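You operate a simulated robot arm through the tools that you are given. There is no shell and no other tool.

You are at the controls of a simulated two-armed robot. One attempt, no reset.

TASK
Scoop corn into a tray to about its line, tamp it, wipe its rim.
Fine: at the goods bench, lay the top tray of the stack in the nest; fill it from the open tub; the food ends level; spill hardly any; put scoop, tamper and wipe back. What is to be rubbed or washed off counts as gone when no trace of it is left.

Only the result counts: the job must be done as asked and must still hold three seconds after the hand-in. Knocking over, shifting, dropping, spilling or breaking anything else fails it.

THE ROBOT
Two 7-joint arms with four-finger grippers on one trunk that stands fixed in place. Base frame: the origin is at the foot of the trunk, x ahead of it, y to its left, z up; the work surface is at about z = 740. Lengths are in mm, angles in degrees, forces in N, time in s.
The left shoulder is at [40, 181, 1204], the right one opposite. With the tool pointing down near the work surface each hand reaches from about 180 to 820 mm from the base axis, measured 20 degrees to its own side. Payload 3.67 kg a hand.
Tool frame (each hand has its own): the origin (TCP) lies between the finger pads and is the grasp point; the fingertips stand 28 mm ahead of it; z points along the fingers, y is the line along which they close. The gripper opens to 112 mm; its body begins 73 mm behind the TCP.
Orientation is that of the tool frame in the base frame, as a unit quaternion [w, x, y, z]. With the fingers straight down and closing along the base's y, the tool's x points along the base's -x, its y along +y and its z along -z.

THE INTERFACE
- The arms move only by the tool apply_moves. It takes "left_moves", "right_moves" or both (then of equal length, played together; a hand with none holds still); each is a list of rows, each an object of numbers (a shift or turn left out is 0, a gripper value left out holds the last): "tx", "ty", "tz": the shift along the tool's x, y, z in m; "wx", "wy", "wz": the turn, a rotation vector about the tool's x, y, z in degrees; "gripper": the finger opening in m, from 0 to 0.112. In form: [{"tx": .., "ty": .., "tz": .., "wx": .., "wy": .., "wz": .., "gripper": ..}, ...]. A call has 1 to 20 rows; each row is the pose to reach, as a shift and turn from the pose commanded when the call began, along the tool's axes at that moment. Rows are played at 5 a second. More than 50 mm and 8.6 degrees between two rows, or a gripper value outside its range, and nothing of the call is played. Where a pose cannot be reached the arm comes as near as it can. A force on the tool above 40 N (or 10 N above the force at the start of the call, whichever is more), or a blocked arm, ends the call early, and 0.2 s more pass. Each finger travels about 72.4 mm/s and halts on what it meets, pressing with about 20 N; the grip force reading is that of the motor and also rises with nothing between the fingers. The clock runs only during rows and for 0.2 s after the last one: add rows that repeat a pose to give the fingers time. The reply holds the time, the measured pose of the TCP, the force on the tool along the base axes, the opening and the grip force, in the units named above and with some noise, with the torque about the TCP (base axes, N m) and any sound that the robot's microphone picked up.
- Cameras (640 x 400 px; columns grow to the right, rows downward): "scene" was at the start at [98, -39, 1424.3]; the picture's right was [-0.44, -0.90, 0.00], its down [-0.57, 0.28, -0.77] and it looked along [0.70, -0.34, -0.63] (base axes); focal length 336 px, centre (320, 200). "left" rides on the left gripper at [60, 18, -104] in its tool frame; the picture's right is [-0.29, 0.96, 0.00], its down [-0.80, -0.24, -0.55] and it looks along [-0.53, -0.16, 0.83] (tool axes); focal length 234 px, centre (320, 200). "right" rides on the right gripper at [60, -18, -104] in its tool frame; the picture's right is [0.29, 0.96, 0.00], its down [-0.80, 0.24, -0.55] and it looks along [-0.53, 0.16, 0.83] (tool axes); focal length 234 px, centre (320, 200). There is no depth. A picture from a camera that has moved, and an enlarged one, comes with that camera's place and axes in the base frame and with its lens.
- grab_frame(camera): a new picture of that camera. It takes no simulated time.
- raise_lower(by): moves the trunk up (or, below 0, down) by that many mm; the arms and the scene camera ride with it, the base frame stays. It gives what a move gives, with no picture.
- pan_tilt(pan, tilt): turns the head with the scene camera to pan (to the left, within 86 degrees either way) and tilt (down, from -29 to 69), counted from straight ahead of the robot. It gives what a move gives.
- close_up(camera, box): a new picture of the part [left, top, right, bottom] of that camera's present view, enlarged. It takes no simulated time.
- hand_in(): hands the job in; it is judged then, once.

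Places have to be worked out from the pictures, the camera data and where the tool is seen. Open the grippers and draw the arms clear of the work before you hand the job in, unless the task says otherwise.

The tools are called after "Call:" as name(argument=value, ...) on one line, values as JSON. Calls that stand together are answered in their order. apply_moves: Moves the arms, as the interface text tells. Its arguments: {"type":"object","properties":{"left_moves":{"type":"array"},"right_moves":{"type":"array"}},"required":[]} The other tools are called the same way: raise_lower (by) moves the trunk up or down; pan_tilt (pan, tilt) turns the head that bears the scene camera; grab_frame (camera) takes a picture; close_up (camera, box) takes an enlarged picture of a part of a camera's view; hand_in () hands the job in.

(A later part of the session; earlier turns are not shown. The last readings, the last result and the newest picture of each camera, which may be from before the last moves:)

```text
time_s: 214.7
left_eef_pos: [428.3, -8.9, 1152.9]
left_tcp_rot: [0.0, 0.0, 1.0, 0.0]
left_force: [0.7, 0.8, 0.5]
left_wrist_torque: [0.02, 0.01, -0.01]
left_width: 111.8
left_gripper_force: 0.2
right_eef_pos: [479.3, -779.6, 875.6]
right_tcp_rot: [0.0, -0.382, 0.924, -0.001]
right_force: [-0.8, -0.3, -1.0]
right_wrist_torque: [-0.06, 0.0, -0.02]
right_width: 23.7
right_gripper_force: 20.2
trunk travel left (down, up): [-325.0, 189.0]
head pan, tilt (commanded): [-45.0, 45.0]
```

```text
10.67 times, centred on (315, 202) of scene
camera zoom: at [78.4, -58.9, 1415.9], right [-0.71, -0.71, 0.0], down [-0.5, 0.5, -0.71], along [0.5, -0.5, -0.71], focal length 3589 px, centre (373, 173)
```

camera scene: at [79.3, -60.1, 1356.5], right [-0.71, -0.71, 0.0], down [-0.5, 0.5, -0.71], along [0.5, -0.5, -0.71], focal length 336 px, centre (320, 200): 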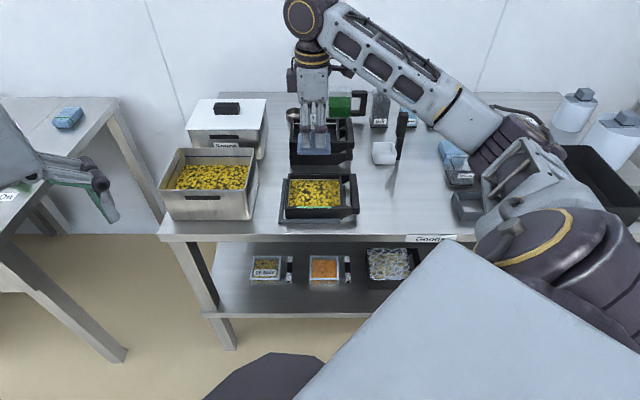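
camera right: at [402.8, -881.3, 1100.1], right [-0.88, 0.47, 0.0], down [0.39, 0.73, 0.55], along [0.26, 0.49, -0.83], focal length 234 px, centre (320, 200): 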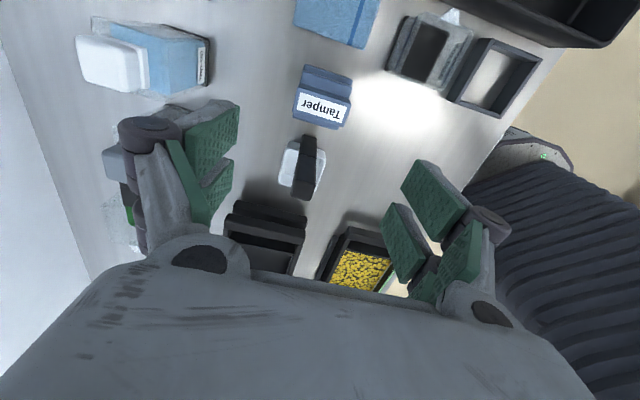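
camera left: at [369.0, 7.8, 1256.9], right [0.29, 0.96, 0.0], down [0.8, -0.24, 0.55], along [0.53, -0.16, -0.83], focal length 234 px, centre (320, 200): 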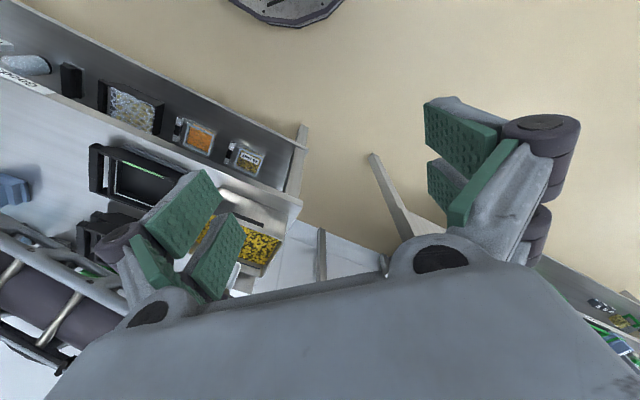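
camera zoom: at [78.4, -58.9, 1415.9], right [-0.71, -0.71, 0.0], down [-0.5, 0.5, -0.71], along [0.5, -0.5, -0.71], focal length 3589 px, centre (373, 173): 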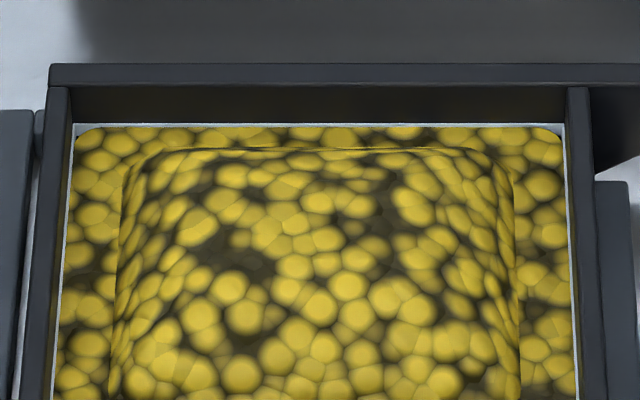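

The corn level is now right at the middle of the line. I lower the scoop the last ~17 mm gently.

Call:
apply_moves(right_moves=[{"tz": 0.006}, {"tz": 0.01}, {"tz": 0.013}, {"tz": 0.013}])

Call:
apply_moves(right_moves=[{"tz": 0.002}, {"tz": 0.002}])

Call:
apply_moves(right_moves=[{"tz": 0.0015}, {"tz": 0.0015}])

```text
time_s: 215.7
left_eef_pos: [429.0, -10.1, 1152.5]
left_tcp_rot: [0.0, 0.0, 1.0, 0.0]
left_force: [-0.8, -0.8, 0.0]
left_wrist_torque: [0.0, 0.03, 0.01]
left_width: 111.8
left_gripper_force: 0.0
right_eef_pos: [479.8, -780.3, 862.6]
right_tcp_rot: [-0.001, -0.383, 0.924, 0.0]
right_force: [-0.1, -0.2, -0.9]
right_wrist_torque: [-0.06, 0.03, 0.01]
right_width: 23.8
right_gripper_force: 19.8
trunk travel left (down, up): [-325.0, 189.0]
head pan, tilt (commanded): [-45.0, 45.0]
```

```text
time_s: 216.3
left_eef_pos: [428.4, -7.6, 1153.8]
left_tcp_rot: [0.0, -0.001, 1.0, 0.0]
left_force: [-0.2, -0.3, -0.4]
left_wrist_torque: [0.01, -0.02, 0.01]
left_width: 112.1
left_gripper_force: 0.0
right_eef_pos: [478.3, -780.7, 861.8]
right_tcp_rot: [0.0, -0.382, 0.924, -0.001]
right_force: [0.1, 0.7, 4.4]
right_wrist_torque: [0.0, -0.28, 0.0]
right_width: 24.2
right_gripper_force: 19.7
trunk travel left (down, up): [-325.0, 189.0]
head pan, tilt (commanded): [-45.0, 45.0]
```

```text
time_s: 216.9
left_eef_pos: [427.4, -7.0, 1152.9]
left_tcp_rot: [0.0, 0.0, 1.0, -0.001]
left_force: [0.0, 1.3, -0.9]
left_wrist_torque: [0.0, 0.01, 0.01]
left_width: 112.1
left_gripper_force: 0.1
right_eef_pos: [479.1, -780.0, 860.2]
right_tcp_rot: [0.0, -0.383, 0.924, -0.002]
right_force: [3.5, -2.6, 13.8]
right_wrist_torque: [0.2, -0.38, -0.04]
right_width: 23.8
right_gripper_force: 19.7
trunk travel left (down, up): [-325.0, 189.0]
head pan, tilt (commanded): [-45.0, 45.0]
```

Contact. I ease off and open, then rise clear.

Call:
apply_moves(right_moves=[{"tz": -0.0005}, {"tz": -0.0005, "gripper": 0.026}, {"tz": -0.0005, "gripper": 0.03}, {"tz": -0.0005, "gripper": 0.036}, {"tz": -0.0005, "gripper": 0.045}, {"tz": -0.0005, "gripper": 0.06}, {"tz": -0.0005, "gripper": 0.06}])

Call:
apply_moves(right_moves=[{"tz": -0.03}, {"tz": -0.07}, {"tz": -0.11}, {"tz": -0.14}, {"tz": -0.14}])

Call:
close_up(camera="scene", box=[355, 100, 455, 190])

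Call:
grab_frame(camera="right")

```text
time_s: 218.5
left_eef_pos: [429.2, -9.2, 1152.6]
left_tcp_rot: [0.0, 0.0, 1.0, -0.001]
left_force: [0.0, -0.2, -0.5]
left_wrist_torque: [-0.01, -0.01, 0.01]
left_width: 111.9
left_gripper_force: 0.0
right_eef_pos: [479.3, -780.0, 857.0]
right_tcp_rot: [0.001, -0.382, 0.924, 0.0]
right_force: [-0.9, 0.9, 0.2]
right_wrist_torque: [-0.03, -0.01, -0.01]
right_width: 60.2
right_gripper_force: 0.1
trunk travel left (down, up): [-325.0, 189.0]
head pan, tilt (commanded): [-45.0, 45.0]
```

```text
time_s: 219.7
left_eef_pos: [428.6, -9.8, 1153.0]
left_tcp_rot: [0.001, -0.001, 1.0, 0.0]
left_force: [-0.4, -0.5, -0.3]
left_wrist_torque: [-0.01, 0.01, 0.0]
left_width: 111.9
left_gripper_force: 0.0
right_eef_pos: [481.6, -781.0, 999.9]
right_tcp_rot: [0.0, -0.384, 0.923, 0.001]
right_force: [-0.5, 0.4, -0.1]
right_wrist_torque: [0.03, -0.03, 0.01]
right_width: 60.1
right_gripper_force: 0.1
trunk travel left (down, up): [-325.0, 189.0]
head pan, tilt (commanded): [-45.0, 45.0]
```

```text
4.44 times, centred on (405, 145) of scene
camera zoom: at [78.8, -59.4, 1415.8], right [-0.71, -0.71, 0.0], down [-0.5, 0.5, -0.71], along [0.5, -0.5, -0.71], focal length 1495 px, centre (-58, 444)
```

zoom: 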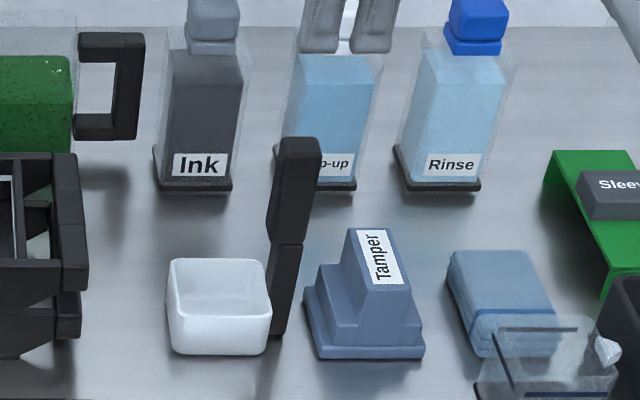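

```text
taken
camera right: at [449.5, -835.5, 1103.4], right [-0.88, 0.47, 0.0], down [0.39, 0.73, 0.55], along [0.26, 0.49, -0.83], focal length 234 px, centre (320, 200)
```

right: 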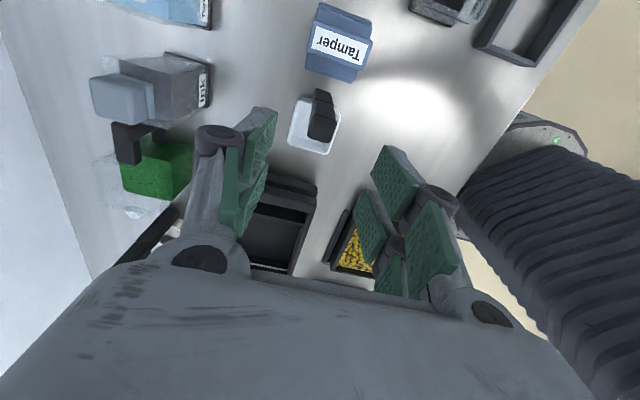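

Scoop stands in place (within ~4 mm). I go to the tamper again: shift right, open wide, then lower the trunk 60 mm.

Call:
apply_moves(right_moves=[{"tx": 0.033, "gripper": 0.095}, {"tx": 0.066, "ty": 0.002, "gripper": 0.095}, {"tx": 0.066, "ty": 0.002, "gripper": 0.095}])

Call:
raise_lower(by=-60)

Call:
close_up(camera="right", box=[250, 60, 390, 200])

```text
time_s: 220.5
left_eef_pos: [429.6, -9.8, 1152.3]
left_tcp_rot: [0.0, -0.001, 1.0, 0.0]
left_force: [-0.5, 0.5, -0.4]
left_wrist_torque: [-0.02, 0.02, 0.0]
left_width: 111.9
left_gripper_force: 0.1
right_eef_pos: [430.2, -824.9, 999.2]
right_tcp_rot: [0.0, -0.383, 0.924, -0.001]
right_force: [-0.4, 0.1, 0.4]
right_wrist_torque: [-0.01, -0.01, -0.01]
right_width: 95.0
right_gripper_force: 0.0
trunk travel left (down, up): [-325.0, 189.0]
head pan, tilt (commanded): [-45.0, 45.0]
```

```text
time_s: 221.5
left_eef_pos: [430.1, -8.8, 1094.4]
left_tcp_rot: [0.0, -0.001, 1.0, 0.0]
left_force: [0.7, 0.2, -0.5]
left_wrist_torque: [-0.01, -0.01, 0.02]
left_width: 111.8
left_gripper_force: 0.2
right_eef_pos: [430.2, -825.4, 940.6]
right_tcp_rot: [0.0, -0.383, 0.924, 0.0]
right_force: [-0.6, 0.6, -0.1]
right_wrist_torque: [0.02, -0.01, -0.01]
right_width: 94.7
right_gripper_force: 0.0
trunk travel left (down, up): [-265.0, 249.0]
head pan, tilt (commanded): [-45.0, 45.0]
```

```text
2.86 times, centred on (320, 130) of right
camera zoom: at [400.6, -880.3, 1042.8], right [-0.88, 0.47, 0.0], down [0.39, 0.73, 0.55], along [0.26, 0.49, -0.83], focal length 669 px, centre (320, 400)
```

zoom: 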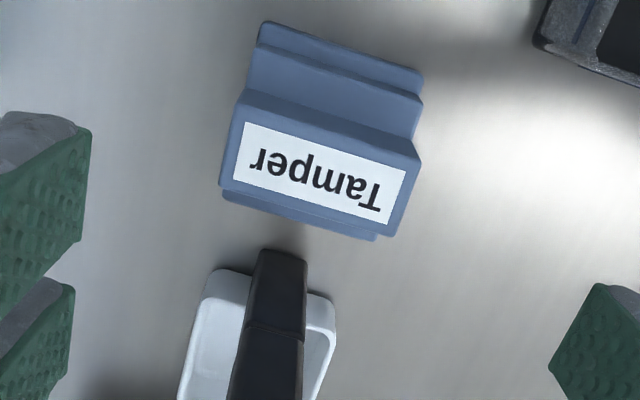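

Block is centred within ~1.5 mm. I correct, descend and grip the tamper.

Call:
apply_moves(right_moves=[{"tx": -0.0015, "tz": 0.03}, {"tx": -0.0015, "tz": 0.07}, {"tx": -0.0015, "tz": 0.11}, {"tx": -0.0015, "tz": 0.135}, {"tx": -0.0015, "tz": 0.152}, {"tx": -0.0015, "tz": 0.152}])

Call:
grab_frame(camera="right")

```text
time_s: 222.9
left_eef_pos: [428.8, -9.1, 1094.3]
left_tcp_rot: [-0.001, 0.0, 1.0, 0.0]
left_force: [-0.4, -0.1, -0.2]
left_wrist_torque: [0.03, -0.01, 0.0]
left_width: 111.8
left_gripper_force: 0.1
right_eef_pos: [430.9, -824.6, 789.5]
right_tcp_rot: [0.0, -0.382, 0.924, -0.001]
right_force: [-0.6, 0.9, -0.1]
right_wrist_torque: [-0.01, 0.0, -0.02]
right_width: 95.1
right_gripper_force: 0.1
trunk travel left (down, up): [-265.0, 249.0]
head pan, tilt (commanded): [-45.0, 45.0]
```

```text
taken
camera right: at [400.1, -879.3, 892.6], right [-0.88, 0.47, 0.0], down [0.39, 0.73, 0.55], along [0.26, 0.49, -0.83], focal length 234 px, centre (320, 200)
```

right: 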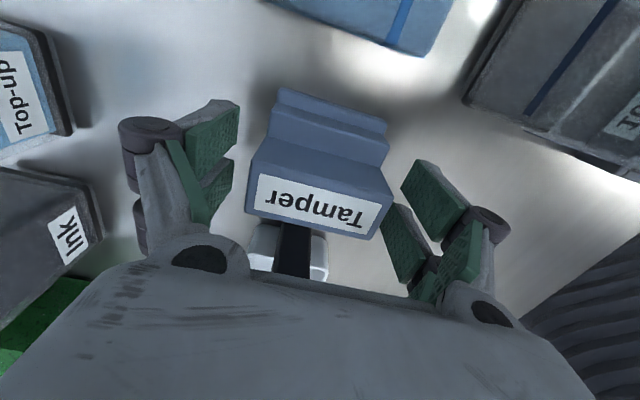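

Centred. I close gradually.

Call:
apply_moves(right_moves=[{"gripper": 0.082}, {"gripper": 0.074}, {"gripper": 0.07}, {"gripper": 0.068}, {"gripper": 0.066}, {"gripper": 0.064}, {"gripper": 0.058}, {"gripper": 0.05}, {"gripper": 0.04}, {"gripper": 0.04}])

Call:
apply_moves(right_moves=[{"tz": -0.01}, {"tz": -0.04}, {"tz": -0.08}, {"tz": -0.12}, {"tz": -0.16}, {"tz": -0.175}, {"tz": -0.175, "ty": 0.03}, {"tz": -0.175, "ty": 0.07}, {"tz": -0.175, "ty": 0.11}, {"tz": -0.175, "ty": 0.14, "tx": -0.02}, {"tz": -0.175, "ty": 0.16, "tx": -0.06}, {"tz": -0.175, "ty": 0.17, "tx": -0.1}, {"tz": -0.175, "ty": 0.175, "tx": -0.14}, {"tz": -0.175, "ty": 0.18, "tx": -0.18}, {"tz": -0.175, "ty": 0.18, "tx": -0.22}, {"tz": -0.175, "ty": 0.18, "tx": -0.26}, {"tz": -0.175, "ty": 0.18, "tx": -0.295}, {"tz": -0.175, "ty": 0.18, "tx": -0.305}, {"tz": -0.175, "ty": 0.18, "tx": -0.305}])

Call:
close_up(camera="scene", box=[255, 110, 375, 230])

```text
time_s: 225.1
left_eef_pos: [429.5, -9.4, 1092.6]
left_tcp_rot: [0.0, 0.0, 1.0, 0.0]
left_force: [0.1, 0.0, 0.2]
left_wrist_torque: [-0.01, -0.01, 0.01]
left_width: 112.1
left_gripper_force: 0.0
right_eef_pos: [429.6, -824.2, 789.3]
right_tcp_rot: [0.0, -0.382, 0.924, 0.0]
right_force: [0.7, -0.6, 0.4]
right_wrist_torque: [-0.03, 0.01, 0.02]
right_width: 67.9
right_gripper_force: 20.1
trunk travel left (down, up): [-265.0, 249.0]
head pan, tilt (commanded): [-45.0, 45.0]
```

```text
time_s: 229.1
left_eef_pos: [429.1, -9.9, 1093.0]
left_tcp_rot: [0.001, 0.001, 1.0, 0.0]
left_force: [-0.4, -0.4, -0.9]
left_wrist_torque: [0.03, 0.0, 0.01]
left_width: 112.3
left_gripper_force: 0.0
right_eef_pos: [521.0, -482.2, 961.6]
right_tcp_rot: [0.0, -0.383, 0.924, 0.0]
right_force: [0.7, 0.3, -1.2]
right_wrist_torque: [-0.01, 0.06, -0.01]
right_width: 67.6
right_gripper_force: 19.6
trunk travel left (down, up): [-265.0, 249.0]
head pan, tilt (commanded): [-45.0, 45.0]
```

```text
3.33 times, centred on (315, 170) of scene
camera zoom: at [79.4, -60.2, 1356.5], right [-0.71, -0.71, 0.0], down [-0.5, 0.5, -0.71], along [0.5, -0.5, -0.71], focal length 1122 px, centre (337, 300)
```

zoom: 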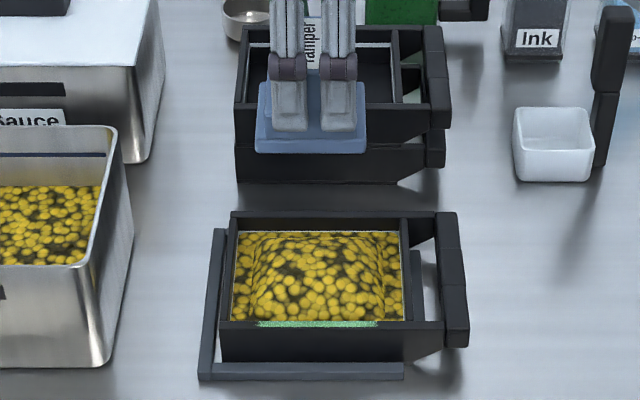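

Over the tray. I lower, then press in small steps until the contact force rises.

Call:
apply_moves(right_moves=[{"tz": 0.03}, {"tz": 0.06}, {"tz": 0.09}, {"tz": 0.115}, {"tz": 0.13}, {"tz": 0.138}, {"tz": 0.142}, {"tz": 0.142}])

Call:
apply_moves(right_moves=[{"tz": 0.002}, {"tz": 0.004}, {"tz": 0.004}])

Call:
apply_moves(right_moves=[{"tz": 0.002}, {"tz": 0.002}])

```text
time_s: 230.9
left_eef_pos: [427.9, -9.6, 1094.4]
left_tcp_rot: [0.0, 0.0, 1.0, 0.0]
left_force: [0.0, -0.5, -0.2]
left_wrist_torque: [0.01, 0.01, 0.04]
left_width: 111.9
left_gripper_force: 0.1
right_eef_pos: [519.8, -481.1, 818.7]
right_tcp_rot: [0.0, -0.382, 0.924, 0.0]
right_force: [0.7, 0.0, -0.9]
right_wrist_torque: [0.03, 0.04, 0.0]
right_width: 67.6
right_gripper_force: 20.1
trunk travel left (down, up): [-265.0, 249.0]
head pan, tilt (commanded): [-45.0, 45.0]
```

```text
time_s: 231.7
left_eef_pos: [427.7, -9.9, 1093.7]
left_tcp_rot: [0.0, 0.0, 1.0, 0.0]
left_force: [0.2, 0.6, -0.3]
left_wrist_torque: [0.01, 0.02, 0.0]
left_width: 112.0
left_gripper_force: 0.0
right_eef_pos: [519.4, -482.6, 814.6]
right_tcp_rot: [0.0, -0.383, 0.924, 0.0]
right_force: [-0.1, -0.3, -1.0]
right_wrist_torque: [0.0, -0.01, -0.02]
right_width: 67.6
right_gripper_force: 20.1
trunk travel left (down, up): [-265.0, 249.0]
head pan, tilt (commanded): [-45.0, 45.0]
```

```text
time_s: 232.3
left_eef_pos: [430.2, -8.9, 1093.2]
left_tcp_rot: [0.0, 0.001, 1.0, 0.0]
left_force: [-0.1, -0.3, 0.0]
left_wrist_torque: [-0.02, 0.01, 0.0]
left_width: 112.2
left_gripper_force: 0.1
right_eef_pos: [519.3, -482.9, 812.9]
right_tcp_rot: [-0.001, -0.383, 0.924, 0.0]
right_force: [0.7, 0.0, 0.3]
right_wrist_torque: [-0.07, 0.01, 0.01]
right_width: 68.0
right_gripper_force: 19.5
trunk travel left (down, up): [-265.0, 249.0]
head pan, tilt (commanded): [-45.0, 45.0]
```

Call:
apply_moves(right_moves=[{"tz": 0.002}, {"tz": 0.002}])

Call:
close_up(camera="scene", box=[265, 140, 365, 240])

```text
time_s: 232.9
left_eef_pos: [427.0, -9.0, 1093.3]
left_tcp_rot: [0.0, 0.0, 1.0, 0.0]
left_force: [-0.4, -0.1, 0.1]
left_wrist_torque: [0.02, 0.01, -0.03]
left_width: 112.2
left_gripper_force: 0.0
right_eef_pos: [519.3, -482.1, 813.5]
right_tcp_rot: [0.002, -0.383, 0.924, -0.001]
right_force: [-1.1, -2.0, 12.7]
right_wrist_torque: [-0.18, 0.3, 0.02]
right_width: 68.1
right_gripper_force: 20.3
trunk travel left (down, up): [-265.0, 249.0]
head pan, tilt (commanded): [-45.0, 45.0]
```

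```text
4.00 times, centred on (315, 190) of scene
camera zoom: at [77.5, -58.2, 1356.8], right [-0.71, -0.71, 0.0], down [-0.5, 0.5, -0.71], along [0.5, -0.5, -0.71], focal length 1346 px, centre (340, 240)
```

zoom: 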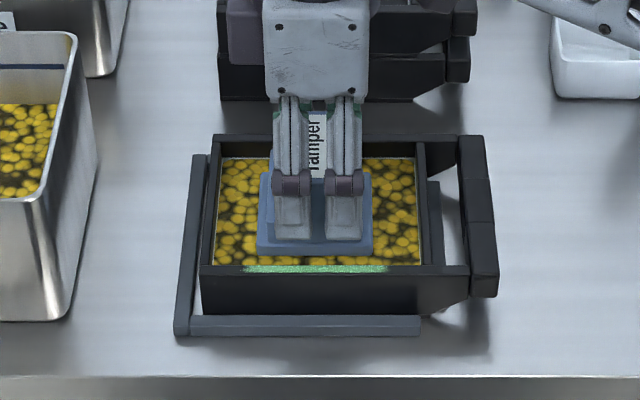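

Mound flattened at ~13 N. I press a touch more (to ~18 N) and hold briefly, then lift off.

Call:
apply_moves(right_moves=[{"tz": 0.001}, {"tz": 0.001}, {"tz": 0.001}])

Call:
apply_moves(right_moves=[{"tz": -0.004}, {"tz": -0.02}, {"tz": -0.06}, {"tz": -0.1}, {"tz": -0.14}, {"tz": -0.153}, {"tz": -0.153}])

Call:
close_up(camera="scene", box=[275, 170, 365, 250])

Call:
close_up(camera="scene", box=[285, 166, 305, 186])

```text
time_s: 233.7
left_eef_pos: [427.6, -8.3, 1094.2]
left_tcp_rot: [0.0, 0.0, 1.0, 0.0]
left_force: [-0.1, -1.4, -0.8]
left_wrist_torque: [0.02, 0.05, -0.01]
left_width: 112.2
left_gripper_force: 0.1
right_eef_pos: [520.4, -482.4, 812.1]
right_tcp_rot: [0.002, -0.382, 0.924, 0.0]
right_force: [2.7, -5.0, 16.7]
right_wrist_torque: [-0.15, -0.19, -0.04]
right_width: 67.7
right_gripper_force: 19.9
trunk travel left (down, up): [-265.0, 249.0]
head pan, tilt (commanded): [-45.0, 45.0]
```

```text
time_s: 235.3
left_eef_pos: [429.8, -8.8, 1095.0]
left_tcp_rot: [0.0, -0.001, 1.0, 0.0]
left_force: [0.0, 0.2, 0.2]
left_wrist_torque: [0.01, 0.01, -0.04]
left_width: 112.0
left_gripper_force: 0.1
right_eef_pos: [520.2, -483.8, 964.3]
right_tcp_rot: [0.0, -0.383, 0.924, 0.0]
right_force: [-0.2, -0.2, -1.8]
right_wrist_torque: [0.0, 0.01, -0.02]
right_width: 67.7
right_gripper_force: 20.5
trunk travel left (down, up): [-265.0, 249.0]
head pan, tilt (commanded): [-45.0, 45.0]
```

```text
5.00 times, centred on (320, 210) of scene
camera zoom: at [78.8, -59.0, 1356.6], right [-0.71, -0.71, 0.0], down [-0.5, 0.5, -0.71], along [0.5, -0.5, -0.71], focal length 1682 px, centre (320, 150)
```

zoom: 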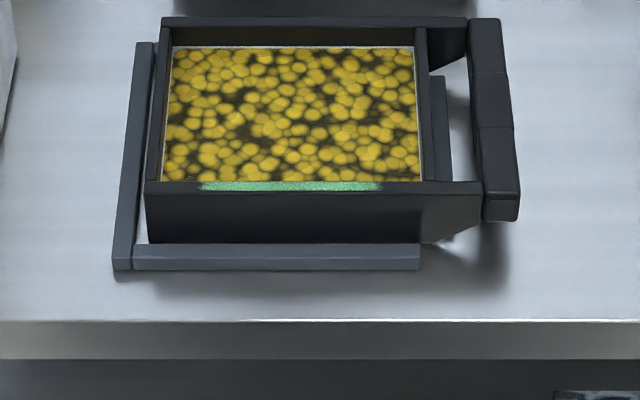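

```text
16.00 times, centred on (295, 176) of scene
camera zoom: at [78.8, -59.0, 1356.6], right [-0.71, -0.71, 0.0], down [-0.5, 0.5, -0.71], along [0.5, -0.5, -0.71], focal length 5383 px, centre (720, 584)
```

zoom: 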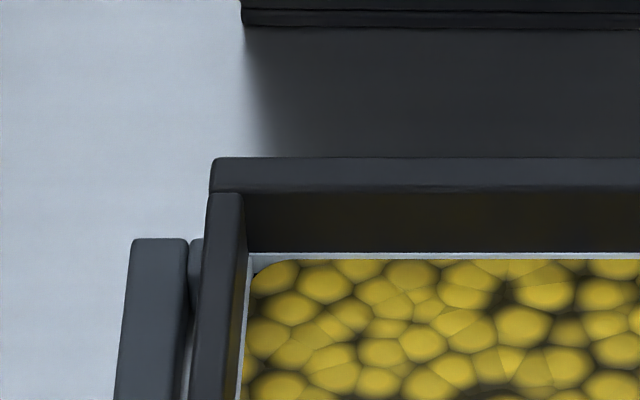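

The food is flat and exactly mid-line (z≈766). I take the tamper back to its place.

Call:
apply_moves(right_moves=[{"tx": 0.03}, {"tx": 0.07}, {"tx": 0.11}, {"tx": 0.15}, {"tx": 0.19}, {"tx": 0.23}, {"tx": 0.27}, {"tx": 0.3, "ty": -0.02}, {"tx": 0.307, "ty": -0.06}, {"tx": 0.307, "ty": -0.1}, {"tx": 0.307, "ty": -0.14}, {"tx": 0.307, "ty": -0.17}, {"tx": 0.307, "ty": -0.18}, {"tz": 0.04, "tx": 0.307, "ty": -0.18}, {"tz": 0.08, "tx": 0.307, "ty": -0.18}, {"tz": 0.12, "tx": 0.307, "ty": -0.18}, {"tz": 0.15, "tx": 0.307, "ty": -0.18}, {"tz": 0.168, "tx": 0.307, "ty": -0.18}, {"tz": 0.168, "tx": 0.307, "ty": -0.18}])

Call:
close_up(camera="scene", box=[340, 80, 500, 200])

```text
time_s: 239.3
left_eef_pos: [427.5, -9.2, 1093.0]
left_tcp_rot: [0.0, 0.001, 1.0, 0.001]
left_force: [0.6, 0.0, 0.6]
left_wrist_torque: [-0.04, -0.03, 0.03]
left_width: 112.0
left_gripper_force: 0.1
right_eef_pos: [429.6, -827.3, 795.7]
right_tcp_rot: [0.0, -0.384, 0.923, 0.0]
right_force: [0.4, 0.2, -0.5]
right_wrist_torque: [0.0, 0.0, 0.02]
right_width: 67.7
right_gripper_force: 19.9
trunk travel left (down, up): [-265.0, 249.0]
head pan, tilt (commanded): [-45.0, 45.0]
```

```text
3.33 times, centred on (420, 140) of scene
camera zoom: at [78.5, -59.1, 1356.6], right [-0.71, -0.71, 0.0], down [-0.5, 0.5, -0.71], along [0.5, -0.5, -0.71], focal length 1122 px, centre (-13, 400)
```

zoom: 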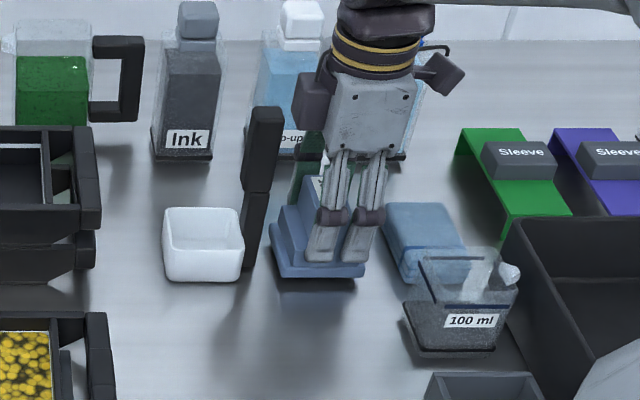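

Call:
apply_moves(right_moves=[{"tz": 0.004}, {"tz": 0.006}, {"tz": 0.006}])

Call:
apply_moves(right_moves=[{"tz": 0.001}, {"tz": 0.002}, {"tz": 0.002}])

Call:
apply_moves(right_moves=[{"tz": 0.001}, {"tz": 0.0015}, {"tz": 0.0015}])

```text
time_s: 240.1
left_eef_pos: [428.8, -9.9, 1093.7]
left_tcp_rot: [0.0, 0.0, 1.0, 0.0]
left_force: [-0.6, -0.2, 0.1]
left_wrist_torque: [0.02, 0.0, -0.01]
left_width: 112.1
left_gripper_force: 0.1
right_eef_pos: [430.4, -826.1, 790.8]
right_tcp_rot: [0.0, -0.382, 0.924, 0.0]
right_force: [0.0, 0.6, -0.3]
right_wrist_torque: [-0.01, 0.01, 0.02]
right_width: 68.0
right_gripper_force: 19.5
trunk travel left (down, up): [-265.0, 249.0]
head pan, tilt (commanded): [-45.0, 45.0]
```

```text
time_s: 240.9
left_eef_pos: [428.4, -8.8, 1092.2]
left_tcp_rot: [0.0, 0.0, 1.0, 0.001]
left_force: [-1.8, -0.2, 0.4]
left_wrist_torque: [0.0, 0.03, 0.0]
left_width: 111.9
left_gripper_force: 0.1
right_eef_pos: [430.4, -827.1, 788.7]
right_tcp_rot: [0.001, -0.382, 0.924, -0.001]
right_force: [-0.3, -3.0, 6.8]
right_wrist_torque: [-0.41, 0.05, -0.04]
right_width: 67.7
right_gripper_force: 19.8
trunk travel left (down, up): [-265.0, 249.0]
head pan, tilt (commanded): [-45.0, 45.0]
```

```text
time_s: 241.7
left_eef_pos: [428.1, -9.3, 1093.4]
left_tcp_rot: [0.001, -0.001, 1.0, -0.001]
left_force: [-0.1, 0.4, 0.6]
left_wrist_torque: [0.02, 0.0, 0.0]
left_width: 112.0
left_gripper_force: 0.1
right_eef_pos: [430.3, -825.8, 788.0]
right_tcp_rot: [0.0, -0.384, 0.923, -0.001]
right_force: [1.8, -4.6, 16.7]
right_wrist_torque: [-0.11, -0.18, -0.05]
right_width: 67.4
right_gripper_force: 19.7
trunk travel left (down, up): [-265.0, 249.0]
head pan, tilt (commanded): [-45.0, 45.0]
```

The tamper is down (17 N). I ease off, open, and rise.

Call:
apply_moves(right_moves=[{"tz": -0.002}, {"tz": -0.002, "gripper": 0.07}, {"tz": -0.002, "gripper": 0.074}, {"tz": -0.002, "gripper": 0.08}, {"tz": -0.002, "gripper": 0.09}, {"tz": -0.002, "gripper": 0.095}, {"tz": -0.002, "gripper": 0.095}])

Call:
apply_moves(right_moves=[{"tz": -0.03}, {"tz": -0.07}, {"tz": -0.11}, {"tz": -0.15}, {"tz": -0.19}, {"tz": -0.21}, {"tz": -0.21}])

Call:
close_up(camera="scene", box=[340, 80, 500, 200])

Call:
grab_frame(camera="right")

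```text
time_s: 243.3
left_eef_pos: [428.1, -9.8, 1094.4]
left_tcp_rot: [-0.001, 0.0, 1.0, 0.0]
left_force: [0.1, -0.2, -0.1]
left_wrist_torque: [0.01, 0.02, 0.0]
left_width: 112.1
left_gripper_force: 0.0
right_eef_pos: [429.4, -827.8, 789.5]
right_tcp_rot: [0.0, -0.383, 0.924, -0.001]
right_force: [-0.3, 0.3, 0.5]
right_wrist_torque: [-0.01, -0.01, 0.02]
right_width: 95.1
right_gripper_force: 0.1
trunk travel left (down, up): [-265.0, 249.0]
head pan, tilt (commanded): [-45.0, 45.0]
```

```text
time_s: 244.9
left_eef_pos: [429.2, -9.2, 1093.5]
left_tcp_rot: [0.0, 0.0, 1.0, 0.0]
left_force: [-0.7, -0.5, 0.5]
left_wrist_torque: [0.02, 0.0, -0.01]
left_width: 111.8
left_gripper_force: 0.0
right_eef_pos: [431.4, -827.3, 1001.4]
right_tcp_rot: [0.0, -0.383, 0.924, 0.0]
right_force: [0.1, -0.9, -0.2]
right_wrist_torque: [0.01, 0.02, 0.01]
right_width: 95.2
right_gripper_force: 0.0
trunk travel left (down, up): [-265.0, 249.0]
head pan, tilt (commanded): [-45.0, 45.0]
```

```text
3.33 times, centred on (420, 140) of scene
camera zoom: at [78.7, -59.2, 1356.6], right [-0.71, -0.71, 0.0], down [-0.5, 0.5, -0.71], along [0.5, -0.5, -0.71], focal length 1122 px, centre (-13, 400)
```

zoom: 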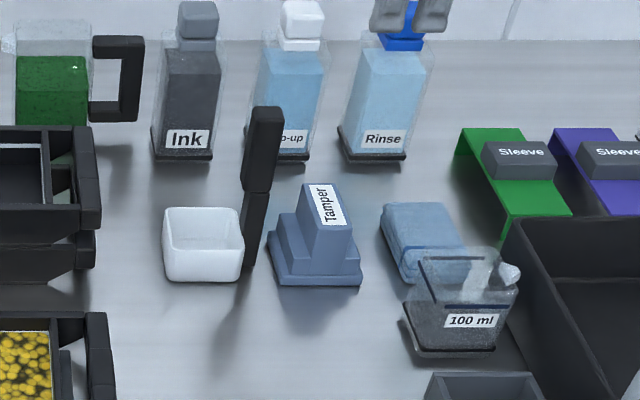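

```text
taken
camera right: at [401.2, -882.2, 1104.7], right [-0.88, 0.47, 0.0], down [0.39, 0.73, 0.55], along [0.26, 0.49, -0.83], focal length 234 px, centre (320, 200)
```

right: 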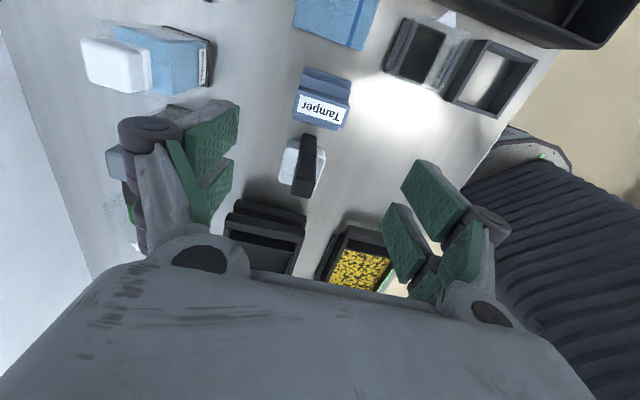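

Tamper is back in place. Now the wipe: I move to the natural yaw and position the wrist camera to see the wipe and the cup beside it.

Call:
apply_moves(right_moves=[{"wz": 8, "ty": 0.01, "tx": 0.008}, {"wz": 16, "ty": 0.02, "tx": 0.016}, {"wz": 24, "ty": 0.03, "tx": 0.024}, {"wz": 32, "ty": 0.04, "tx": 0.032}, {"wz": 40, "ty": 0.05, "tx": 0.04}, {"wz": 48, "ty": 0.06, "tx": 0.048}, {"wz": 56, "ty": 0.07, "tx": 0.056}, {"wz": 64, "ty": 0.08, "tx": 0.064}, {"wz": 72, "ty": 0.08, "tx": 0.07}, {"wz": 80, "ty": 0.08, "tx": 0.07}, {"wz": 88, "ty": 0.08, "tx": 0.07}, {"wz": 90, "ty": 0.08, "tx": 0.07}, {"wz": 90, "ty": 0.08, "tx": 0.07}])

Call:
grab_frame(camera="right")

Call:
close_up(camera="right", box=[190, 60, 370, 220])

Call:
close_up(camera="scene", box=[420, 120, 500, 190])

```text
time_s: 247.7
left_eef_pos: [429.9, -9.3, 1093.4]
left_tcp_rot: [0.0, 0.0, 1.0, 0.0]
left_force: [-0.3, -0.3, -0.6]
left_wrist_torque: [0.01, 0.0, 0.01]
left_width: 112.1
left_gripper_force: 0.0
right_eef_pos: [323.7, -818.7, 999.6]
right_tcp_rot: [0.0, 0.383, 0.924, 0.0]
right_force: [-0.4, 0.3, 0.0]
right_wrist_torque: [-0.01, -0.01, -0.01]
right_width: 95.1
right_gripper_force: 0.1
trunk travel left (down, up): [-265.0, 249.0]
head pan, tilt (commanded): [-45.0, 45.0]
```

```text
taken
camera right: at [268.1, -789.0, 1101.9], right [0.47, 0.88, 0.0], down [0.73, -0.39, 0.55], along [0.49, -0.26, -0.83], focal length 234 px, centre (320, 200)
```

right: 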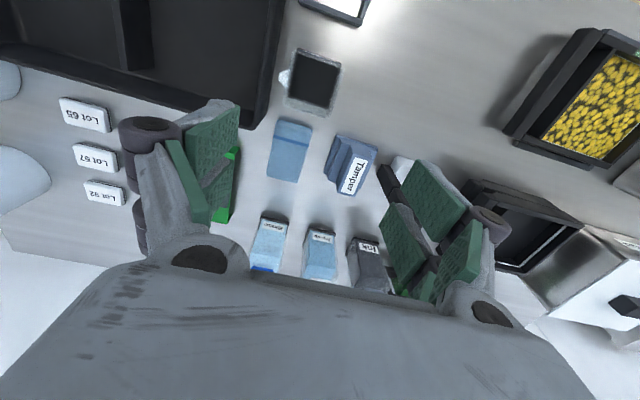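

```text
2.50 times, centred on (280, 140) of right
camera zoom: at [268.1, -789.0, 1101.9], right [0.47, 0.88, 0.0], down [0.73, -0.39, 0.55], along [0.49, -0.26, -0.83], focal length 585 px, centre (420, 350)
```

zoom: 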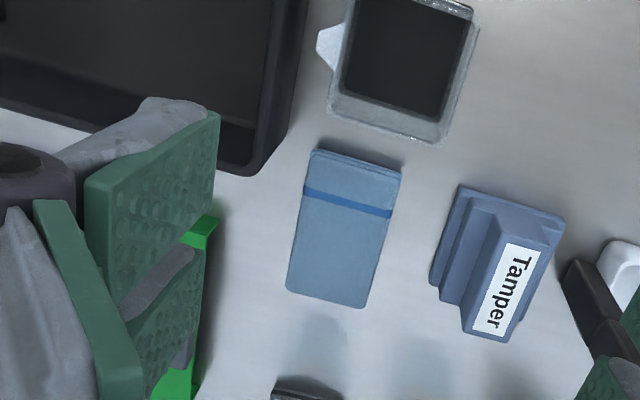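

```text
5.71 times, centred on (460, 155) of scene
camera zoom: at [78.5, -59.0, 1356.6], right [-0.71, -0.71, 0.0], down [-0.5, 0.5, -0.71], along [0.5, -0.5, -0.71], focal length 1922 px, centre (-480, 457)
```

zoom: 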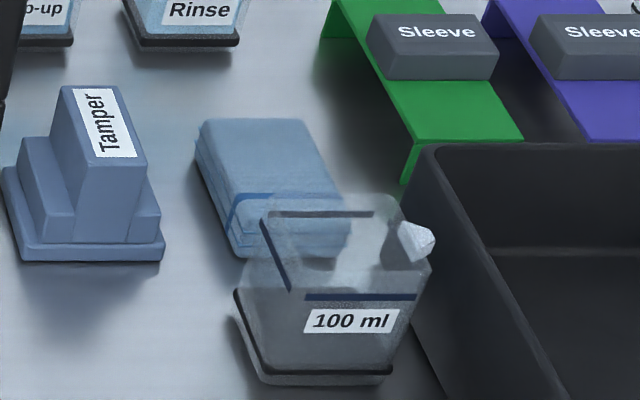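

The wipe is a 93×53×22 mm block at s 850–943, t 347–400, between the tamper and the bin/sleeve. Before going further I check the elbow's clearance over the bin at the right.

Call:
pan_tilt(pan=-75, tilt=40)

Call:
grab_frame(camera="scene")

```text
time_s: 248.7
left_eef_pos: [429.0, -9.3, 1094.6]
left_tcp_rot: [0.001, -0.002, 1.0, 0.0]
left_force: [-0.2, 0.1, -0.4]
left_wrist_torque: [-0.02, 0.03, 0.03]
left_width: 111.9
left_gripper_force: 0.1
right_eef_pos: [323.1, -818.9, 998.4]
right_tcp_rot: [0.0, 0.382, 0.924, 0.001]
right_force: [0.4, 0.1, -0.2]
right_wrist_torque: [-0.01, -0.02, 0.01]
right_width: 95.1
right_gripper_force: 0.0
trunk travel left (down, up): [-265.0, 249.0]
head pan, tilt (commanded): [-75.0, 40.0]
```

```text
taken
camera scene: at [43.2, -83.6, 1363.8], right [-0.97, -0.26, 0.0], down [-0.17, 0.62, -0.77], along [0.2, -0.74, -0.64], focal length 336 px, centre (320, 200)
```

scene: 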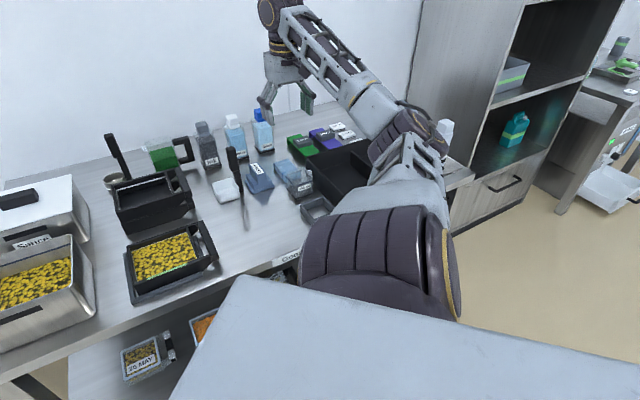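

The elbow is high (z≈1100) in front of the bench, so lowering is safe. I narrow the gripper, lower the trunk by another 60 mm, and look again.

Call:
apply_moves(right_moves=[{"gripper": 0.08}, {"gripper": 0.066}, {"gripper": 0.066}])

Call:
raise_lower(by=-60)

Call:
pan_tilt(pan=-50, tilt=45)

Call:
grab_frame(camera="right")

```text
time_s: 249.5
left_eef_pos: [428.6, -9.7, 1094.7]
left_tcp_rot: [0.001, 0.0, 1.0, 0.0]
left_force: [-0.6, -0.9, -0.2]
left_wrist_torque: [-0.01, 0.05, -0.03]
left_width: 111.9
left_gripper_force: 0.1
right_eef_pos: [324.1, -819.0, 997.9]
right_tcp_rot: [0.0, 0.383, 0.924, 0.0]
right_force: [0.5, 0.1, -0.6]
right_wrist_torque: [0.04, -0.01, 0.0]
right_width: 65.7
right_gripper_force: 0.0
trunk travel left (down, up): [-265.0, 249.0]
head pan, tilt (commanded): [-75.0, 40.0]
```

```text
time_s: 250.5
left_eef_pos: [428.1, -9.6, 1033.8]
left_tcp_rot: [0.0, -0.001, 1.0, -0.001]
left_force: [0.0, 0.5, 0.3]
left_wrist_torque: [0.01, 0.02, -0.02]
left_width: 111.9
left_gripper_force: 0.1
right_eef_pos: [323.6, -819.3, 939.2]
right_tcp_rot: [0.0, 0.382, 0.924, 0.0]
right_force: [0.1, -0.3, 0.8]
right_wrist_torque: [0.0, 0.01, -0.01]
right_width: 66.0
right_gripper_force: 0.1
trunk travel left (down, up): [-205.0, 309.0]
head pan, tilt (commanded): [-75.0, 40.0]
```

```text
time_s: 251.4
left_eef_pos: [429.0, -10.3, 1034.7]
left_tcp_rot: [0.0, -0.001, 1.0, 0.001]
left_force: [-0.7, -0.2, -0.4]
left_wrist_torque: [0.01, 0.0, -0.02]
left_width: 111.7
left_gripper_force: 0.1
right_eef_pos: [322.9, -819.5, 939.0]
right_tcp_rot: [0.0, 0.382, 0.924, 0.0]
right_force: [-0.7, 0.2, 0.0]
right_wrist_torque: [-0.01, 0.01, 0.0]
right_width: 65.9
right_gripper_force: 0.1
trunk travel left (down, up): [-205.0, 309.0]
head pan, tilt (commanded): [-50.0, 45.0]
```

```text
taken
camera right: at [268.1, -789.1, 1042.4], right [0.47, 0.88, 0.0], down [0.73, -0.39, 0.55], along [0.49, -0.26, -0.83], focal length 234 px, centre (320, 200)
```

right: 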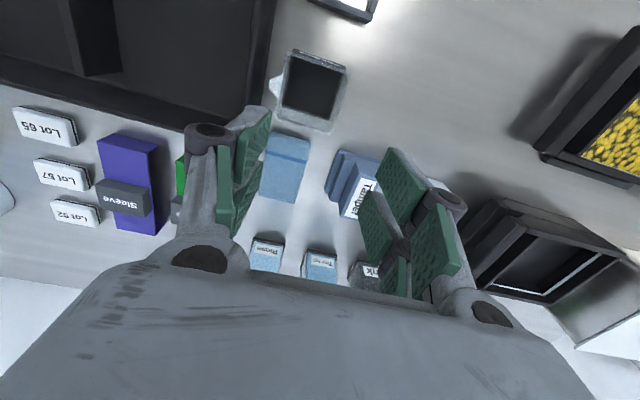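

I move over the front part of the wipe (s≈876, t≈373.5) at this height and check reach and alignment.

Call:
apply_moves(right_moves=[{"tx": -0.034, "ty": -0.011}, {"tx": -0.068, "ty": -0.0225}, {"tx": -0.068, "ty": -0.0225, "tz": 0.03}, {"tx": -0.068, "ty": -0.0225, "tz": 0.05}, {"tx": -0.068, "ty": -0.0225, "tz": 0.05}])

Call:
grab_frame(camera="right")

Call:
close_up(camera="right", box=[240, 60, 400, 220])

Call:
grab_frame(camera="scene")

```text
time_s: 252.6
left_eef_pos: [429.0, -8.1, 1033.8]
left_tcp_rot: [0.0, -0.001, 1.0, 0.0]
left_force: [-0.5, 1.0, -0.3]
left_wrist_torque: [-0.01, -0.03, 0.0]
left_width: 112.3
left_gripper_force: 0.1
right_eef_pos: [357.3, -885.2, 888.5]
right_tcp_rot: [0.0, 0.382, 0.924, 0.0]
right_force: [0.0, -0.1, -0.5]
right_wrist_torque: [0.0, 0.03, -0.07]
right_width: 66.0
right_gripper_force: 0.1
trunk travel left (down, up): [-205.0, 309.0]
head pan, tilt (commanded): [-50.0, 45.0]
```

```text
taken
camera right: at [301.6, -854.9, 991.8], right [0.47, 0.88, 0.0], down [0.73, -0.39, 0.55], along [0.49, -0.26, -0.83], focal length 234 px, centre (320, 200)
```

right: 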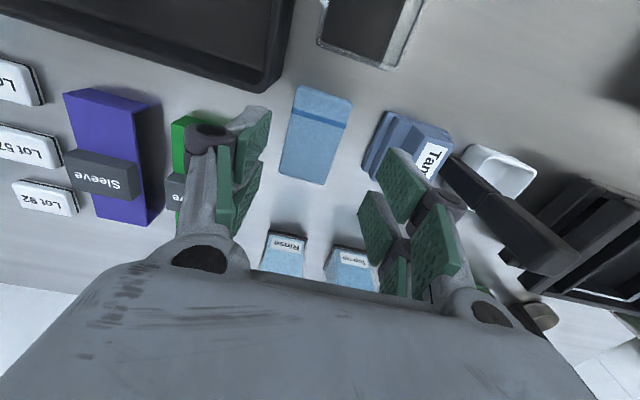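

```text
2.50 times, centred on (320, 140) of right
camera zoom: at [301.6, -854.9, 991.8], right [0.47, 0.88, 0.0], down [0.73, -0.39, 0.55], along [0.49, -0.26, -0.83], focal length 585 px, centre (320, 350)
```

zoom: 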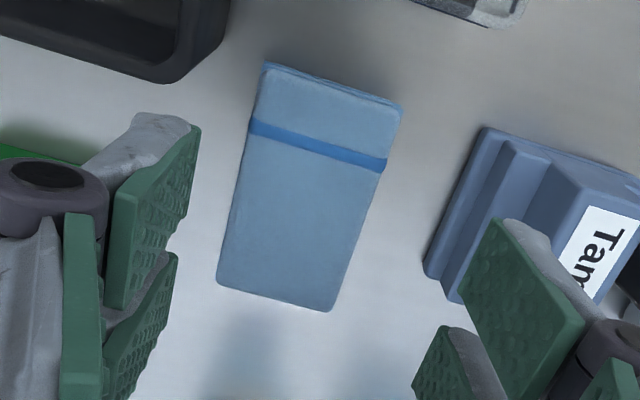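

```text
taken
camera scene: at [73.3, -63.2, 1297.1], right [-0.77, -0.64, 0.0], down [-0.45, 0.54, -0.71], along [0.45, -0.54, -0.71], focal length 336 px, centre (320, 200)
```

scene: 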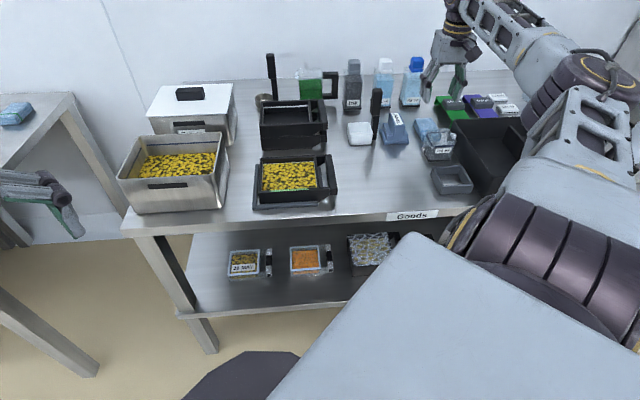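

The wipe's centre line is t≈374.6; I shift +1.3 mm right and +7 mm further (to clear the bin corner) and lower to just above the wipe to test reach.

Call:
apply_moves(right_moves=[{"tx": -0.007, "ty": -0.0013}, {"tx": -0.007, "ty": -0.0013, "tz": 0.025}, {"tx": -0.007, "ty": -0.0013, "tz": 0.05}, {"tx": -0.007, "ty": -0.0013, "tz": 0.07}, {"tx": -0.007, "ty": -0.0013, "tz": 0.08}, {"tx": -0.007, "ty": -0.0013, "tz": 0.08}])

Call:
grab_frame(camera="right")

Call:
close_up(camera="scene", box=[380, 70, 540, 200])

```text
time_s: 254.0
left_eef_pos: [428.5, -9.5, 1034.5]
left_tcp_rot: [0.0, 0.0, 1.0, 0.0]
left_force: [0.6, 0.0, 0.5]
left_wrist_torque: [0.01, 0.02, -0.03]
left_width: 111.8
left_gripper_force: 0.1
right_eef_pos: [361.1, -887.8, 807.3]
right_tcp_rot: [0.0, 0.382, 0.924, 0.0]
right_force: [-1.5, 0.3, 0.4]
right_wrist_torque: [0.01, 0.02, -0.06]
right_width: 66.2
right_gripper_force: 0.0
trunk travel left (down, up): [-205.0, 309.0]
head pan, tilt (commanded): [-50.0, 45.0]
```

```text
taken
camera right: at [305.0, -857.4, 910.6], right [0.47, 0.88, 0.0], down [0.73, -0.39, 0.55], along [0.49, -0.26, -0.83], focal length 234 px, centre (320, 200)
```

right: 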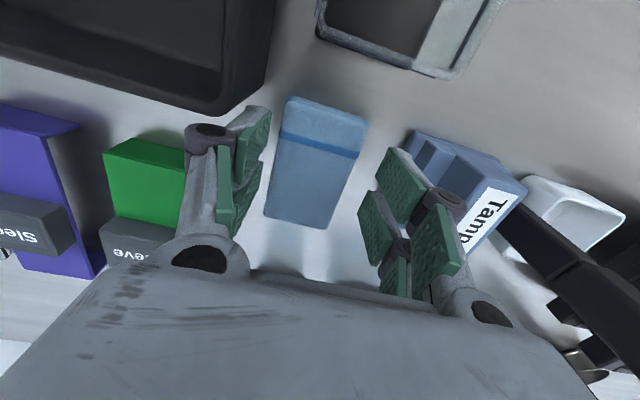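

```text
3.08 times, centred on (460, 135) of scene
camera zoom: at [73.3, -63.6, 1297.1], right [-0.77, -0.64, 0.0], down [-0.45, 0.54, -0.71], along [0.45, -0.54, -0.71], focal length 1035 px, centre (-111, 400)
```

zoom: 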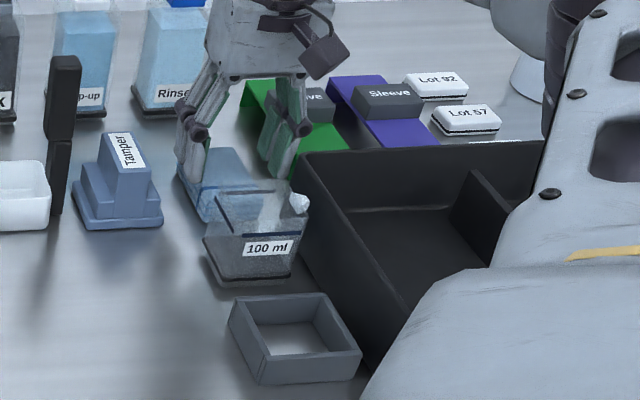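

The wipe's centre line is ~3–4 mm to the right of the TCP. I correct that and re-check in close-up.

Call:
apply_moves(right_moves=[{"ty": -0.0033}, {"ty": -0.0033}])

Call:
close_up(camera="right", box=[220, 80, 420, 260])

```text
time_s: 254.6
left_eef_pos: [428.1, -9.4, 1034.3]
left_tcp_rot: [0.0, 0.0, 1.0, -0.001]
left_force: [0.0, 1.4, 0.6]
left_wrist_torque: [-0.01, 0.01, -0.06]
left_width: 111.7
left_gripper_force: 0.2
right_eef_pos: [358.8, -890.1, 807.7]
right_tcp_rot: [0.0, 0.382, 0.924, 0.0]
right_force: [2.4, 1.0, -0.6]
right_wrist_torque: [-0.01, 0.04, 0.0]
right_width: 65.3
right_gripper_force: 0.1
trunk travel left (down, up): [-205.0, 309.0]
head pan, tilt (commanded): [-50.0, 45.0]
```

```text
2.22 times, centred on (320, 170) of right
camera zoom: at [303.2, -859.9, 911.0], right [0.47, 0.88, 0.0], down [0.73, -0.39, 0.55], along [0.49, -0.26, -0.83], focal length 520 px, centre (320, 267)
```

zoom: 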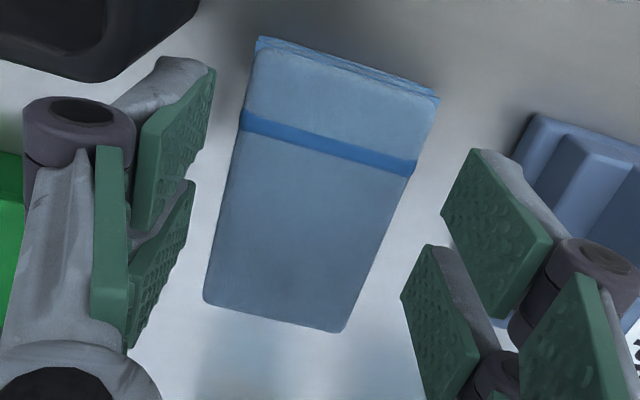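

Now centred. I descend so the tips are ~8 mm above the bench and close on the wipe.

Call:
apply_moves(right_moves=[{"tz": 0.01}, {"tz": 0.02}, {"tz": 0.028}, {"tz": 0.031}, {"tz": 0.031}])

Call:
grab_frame(camera="right")

```text
time_s: 255.8
left_eef_pos: [429.8, -9.6, 1034.9]
left_tcp_rot: [0.0, 0.001, 1.0, 0.0]
left_force: [0.0, -0.4, 0.5]
left_wrist_torque: [-0.03, 0.01, 0.0]
left_width: 111.9
left_gripper_force: 0.0
right_eef_pos: [357.0, -890.9, 777.4]
right_tcp_rot: [0.0, 0.382, 0.924, 0.0]
right_force: [1.2, 0.5, 0.2]
right_wrist_torque: [-0.01, 0.02, -0.02]
right_width: 65.1
right_gripper_force: 0.0
trunk travel left (down, up): [-205.0, 309.0]
head pan, tilt (commanded): [-50.0, 45.0]
```

```text
taken
camera right: at [302.5, -861.4, 880.7], right [0.47, 0.88, 0.0], down [0.73, -0.39, 0.55], along [0.49, -0.26, -0.83], focal length 234 px, centre (320, 200)
```

right: 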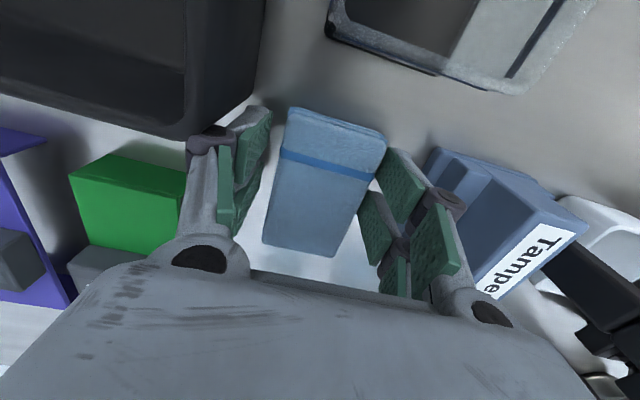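

The fingers straddle the wipe; a faint sideways push suggests the outer knuckle brushes the bin, so I close right away in small steps.

Call:
apply_moves(right_moves=[{"gripper": 0.06}, {"gripper": 0.056}, {"gripper": 0.053}, {"gripper": 0.05}, {"gripper": 0.047}, {"gripper": 0.044}, {"gripper": 0.04}, {"gripper": 0.034}, {"gripper": 0.034}])

Call:
grab_frame(camera="right")

Call:
close_up(camera="scene", box=[380, 70, 540, 200])

```text
time_s: 257.8
left_eef_pos: [429.3, -8.5, 1034.6]
left_tcp_rot: [0.0, 0.0, 1.0, -0.001]
left_force: [-0.1, -0.7, -0.1]
left_wrist_torque: [-0.02, 0.04, 0.0]
left_width: 112.3
left_gripper_force: 0.1
right_eef_pos: [358.1, -891.9, 777.5]
right_tcp_rot: [0.0, 0.383, 0.924, 0.0]
right_force: [-0.3, -0.5, 1.3]
right_wrist_torque: [0.02, -0.01, 0.01]
right_width: 53.4
right_gripper_force: 20.3
trunk travel left (down, up): [-205.0, 309.0]
head pan, tilt (commanded): [-50.0, 45.0]
```

```text
taken
camera right: at [302.4, -861.4, 880.8], right [0.47, 0.88, 0.0], down [0.73, -0.39, 0.55], along [0.49, -0.26, -0.83], focal length 234 px, centre (320, 200)
```

right: 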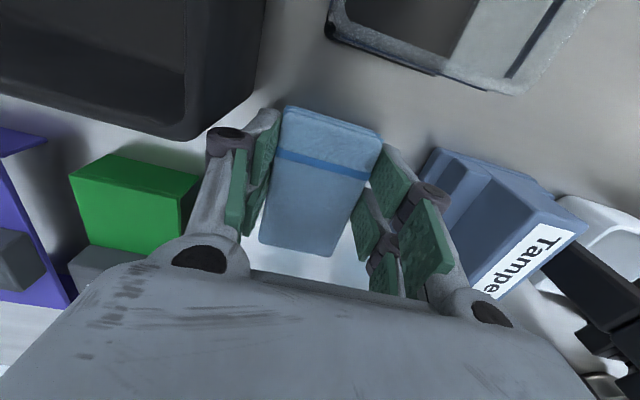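

```text
3.08 times, centred on (460, 135) of scene
camera zoom: at [73.3, -63.8, 1297.0], right [-0.77, -0.64, 0.0], down [-0.45, 0.54, -0.71], along [0.45, -0.54, -0.71], focal length 1035 px, centre (-111, 400)
```

zoom: 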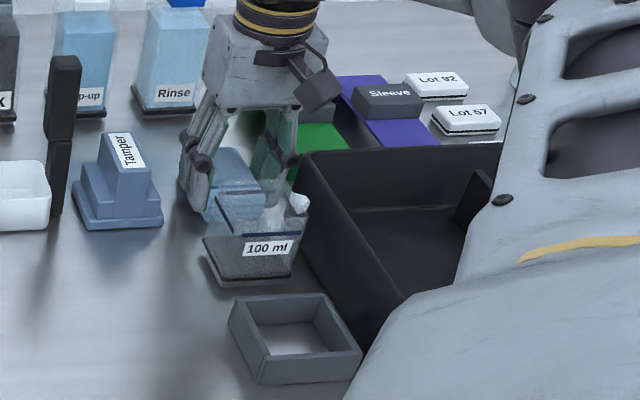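

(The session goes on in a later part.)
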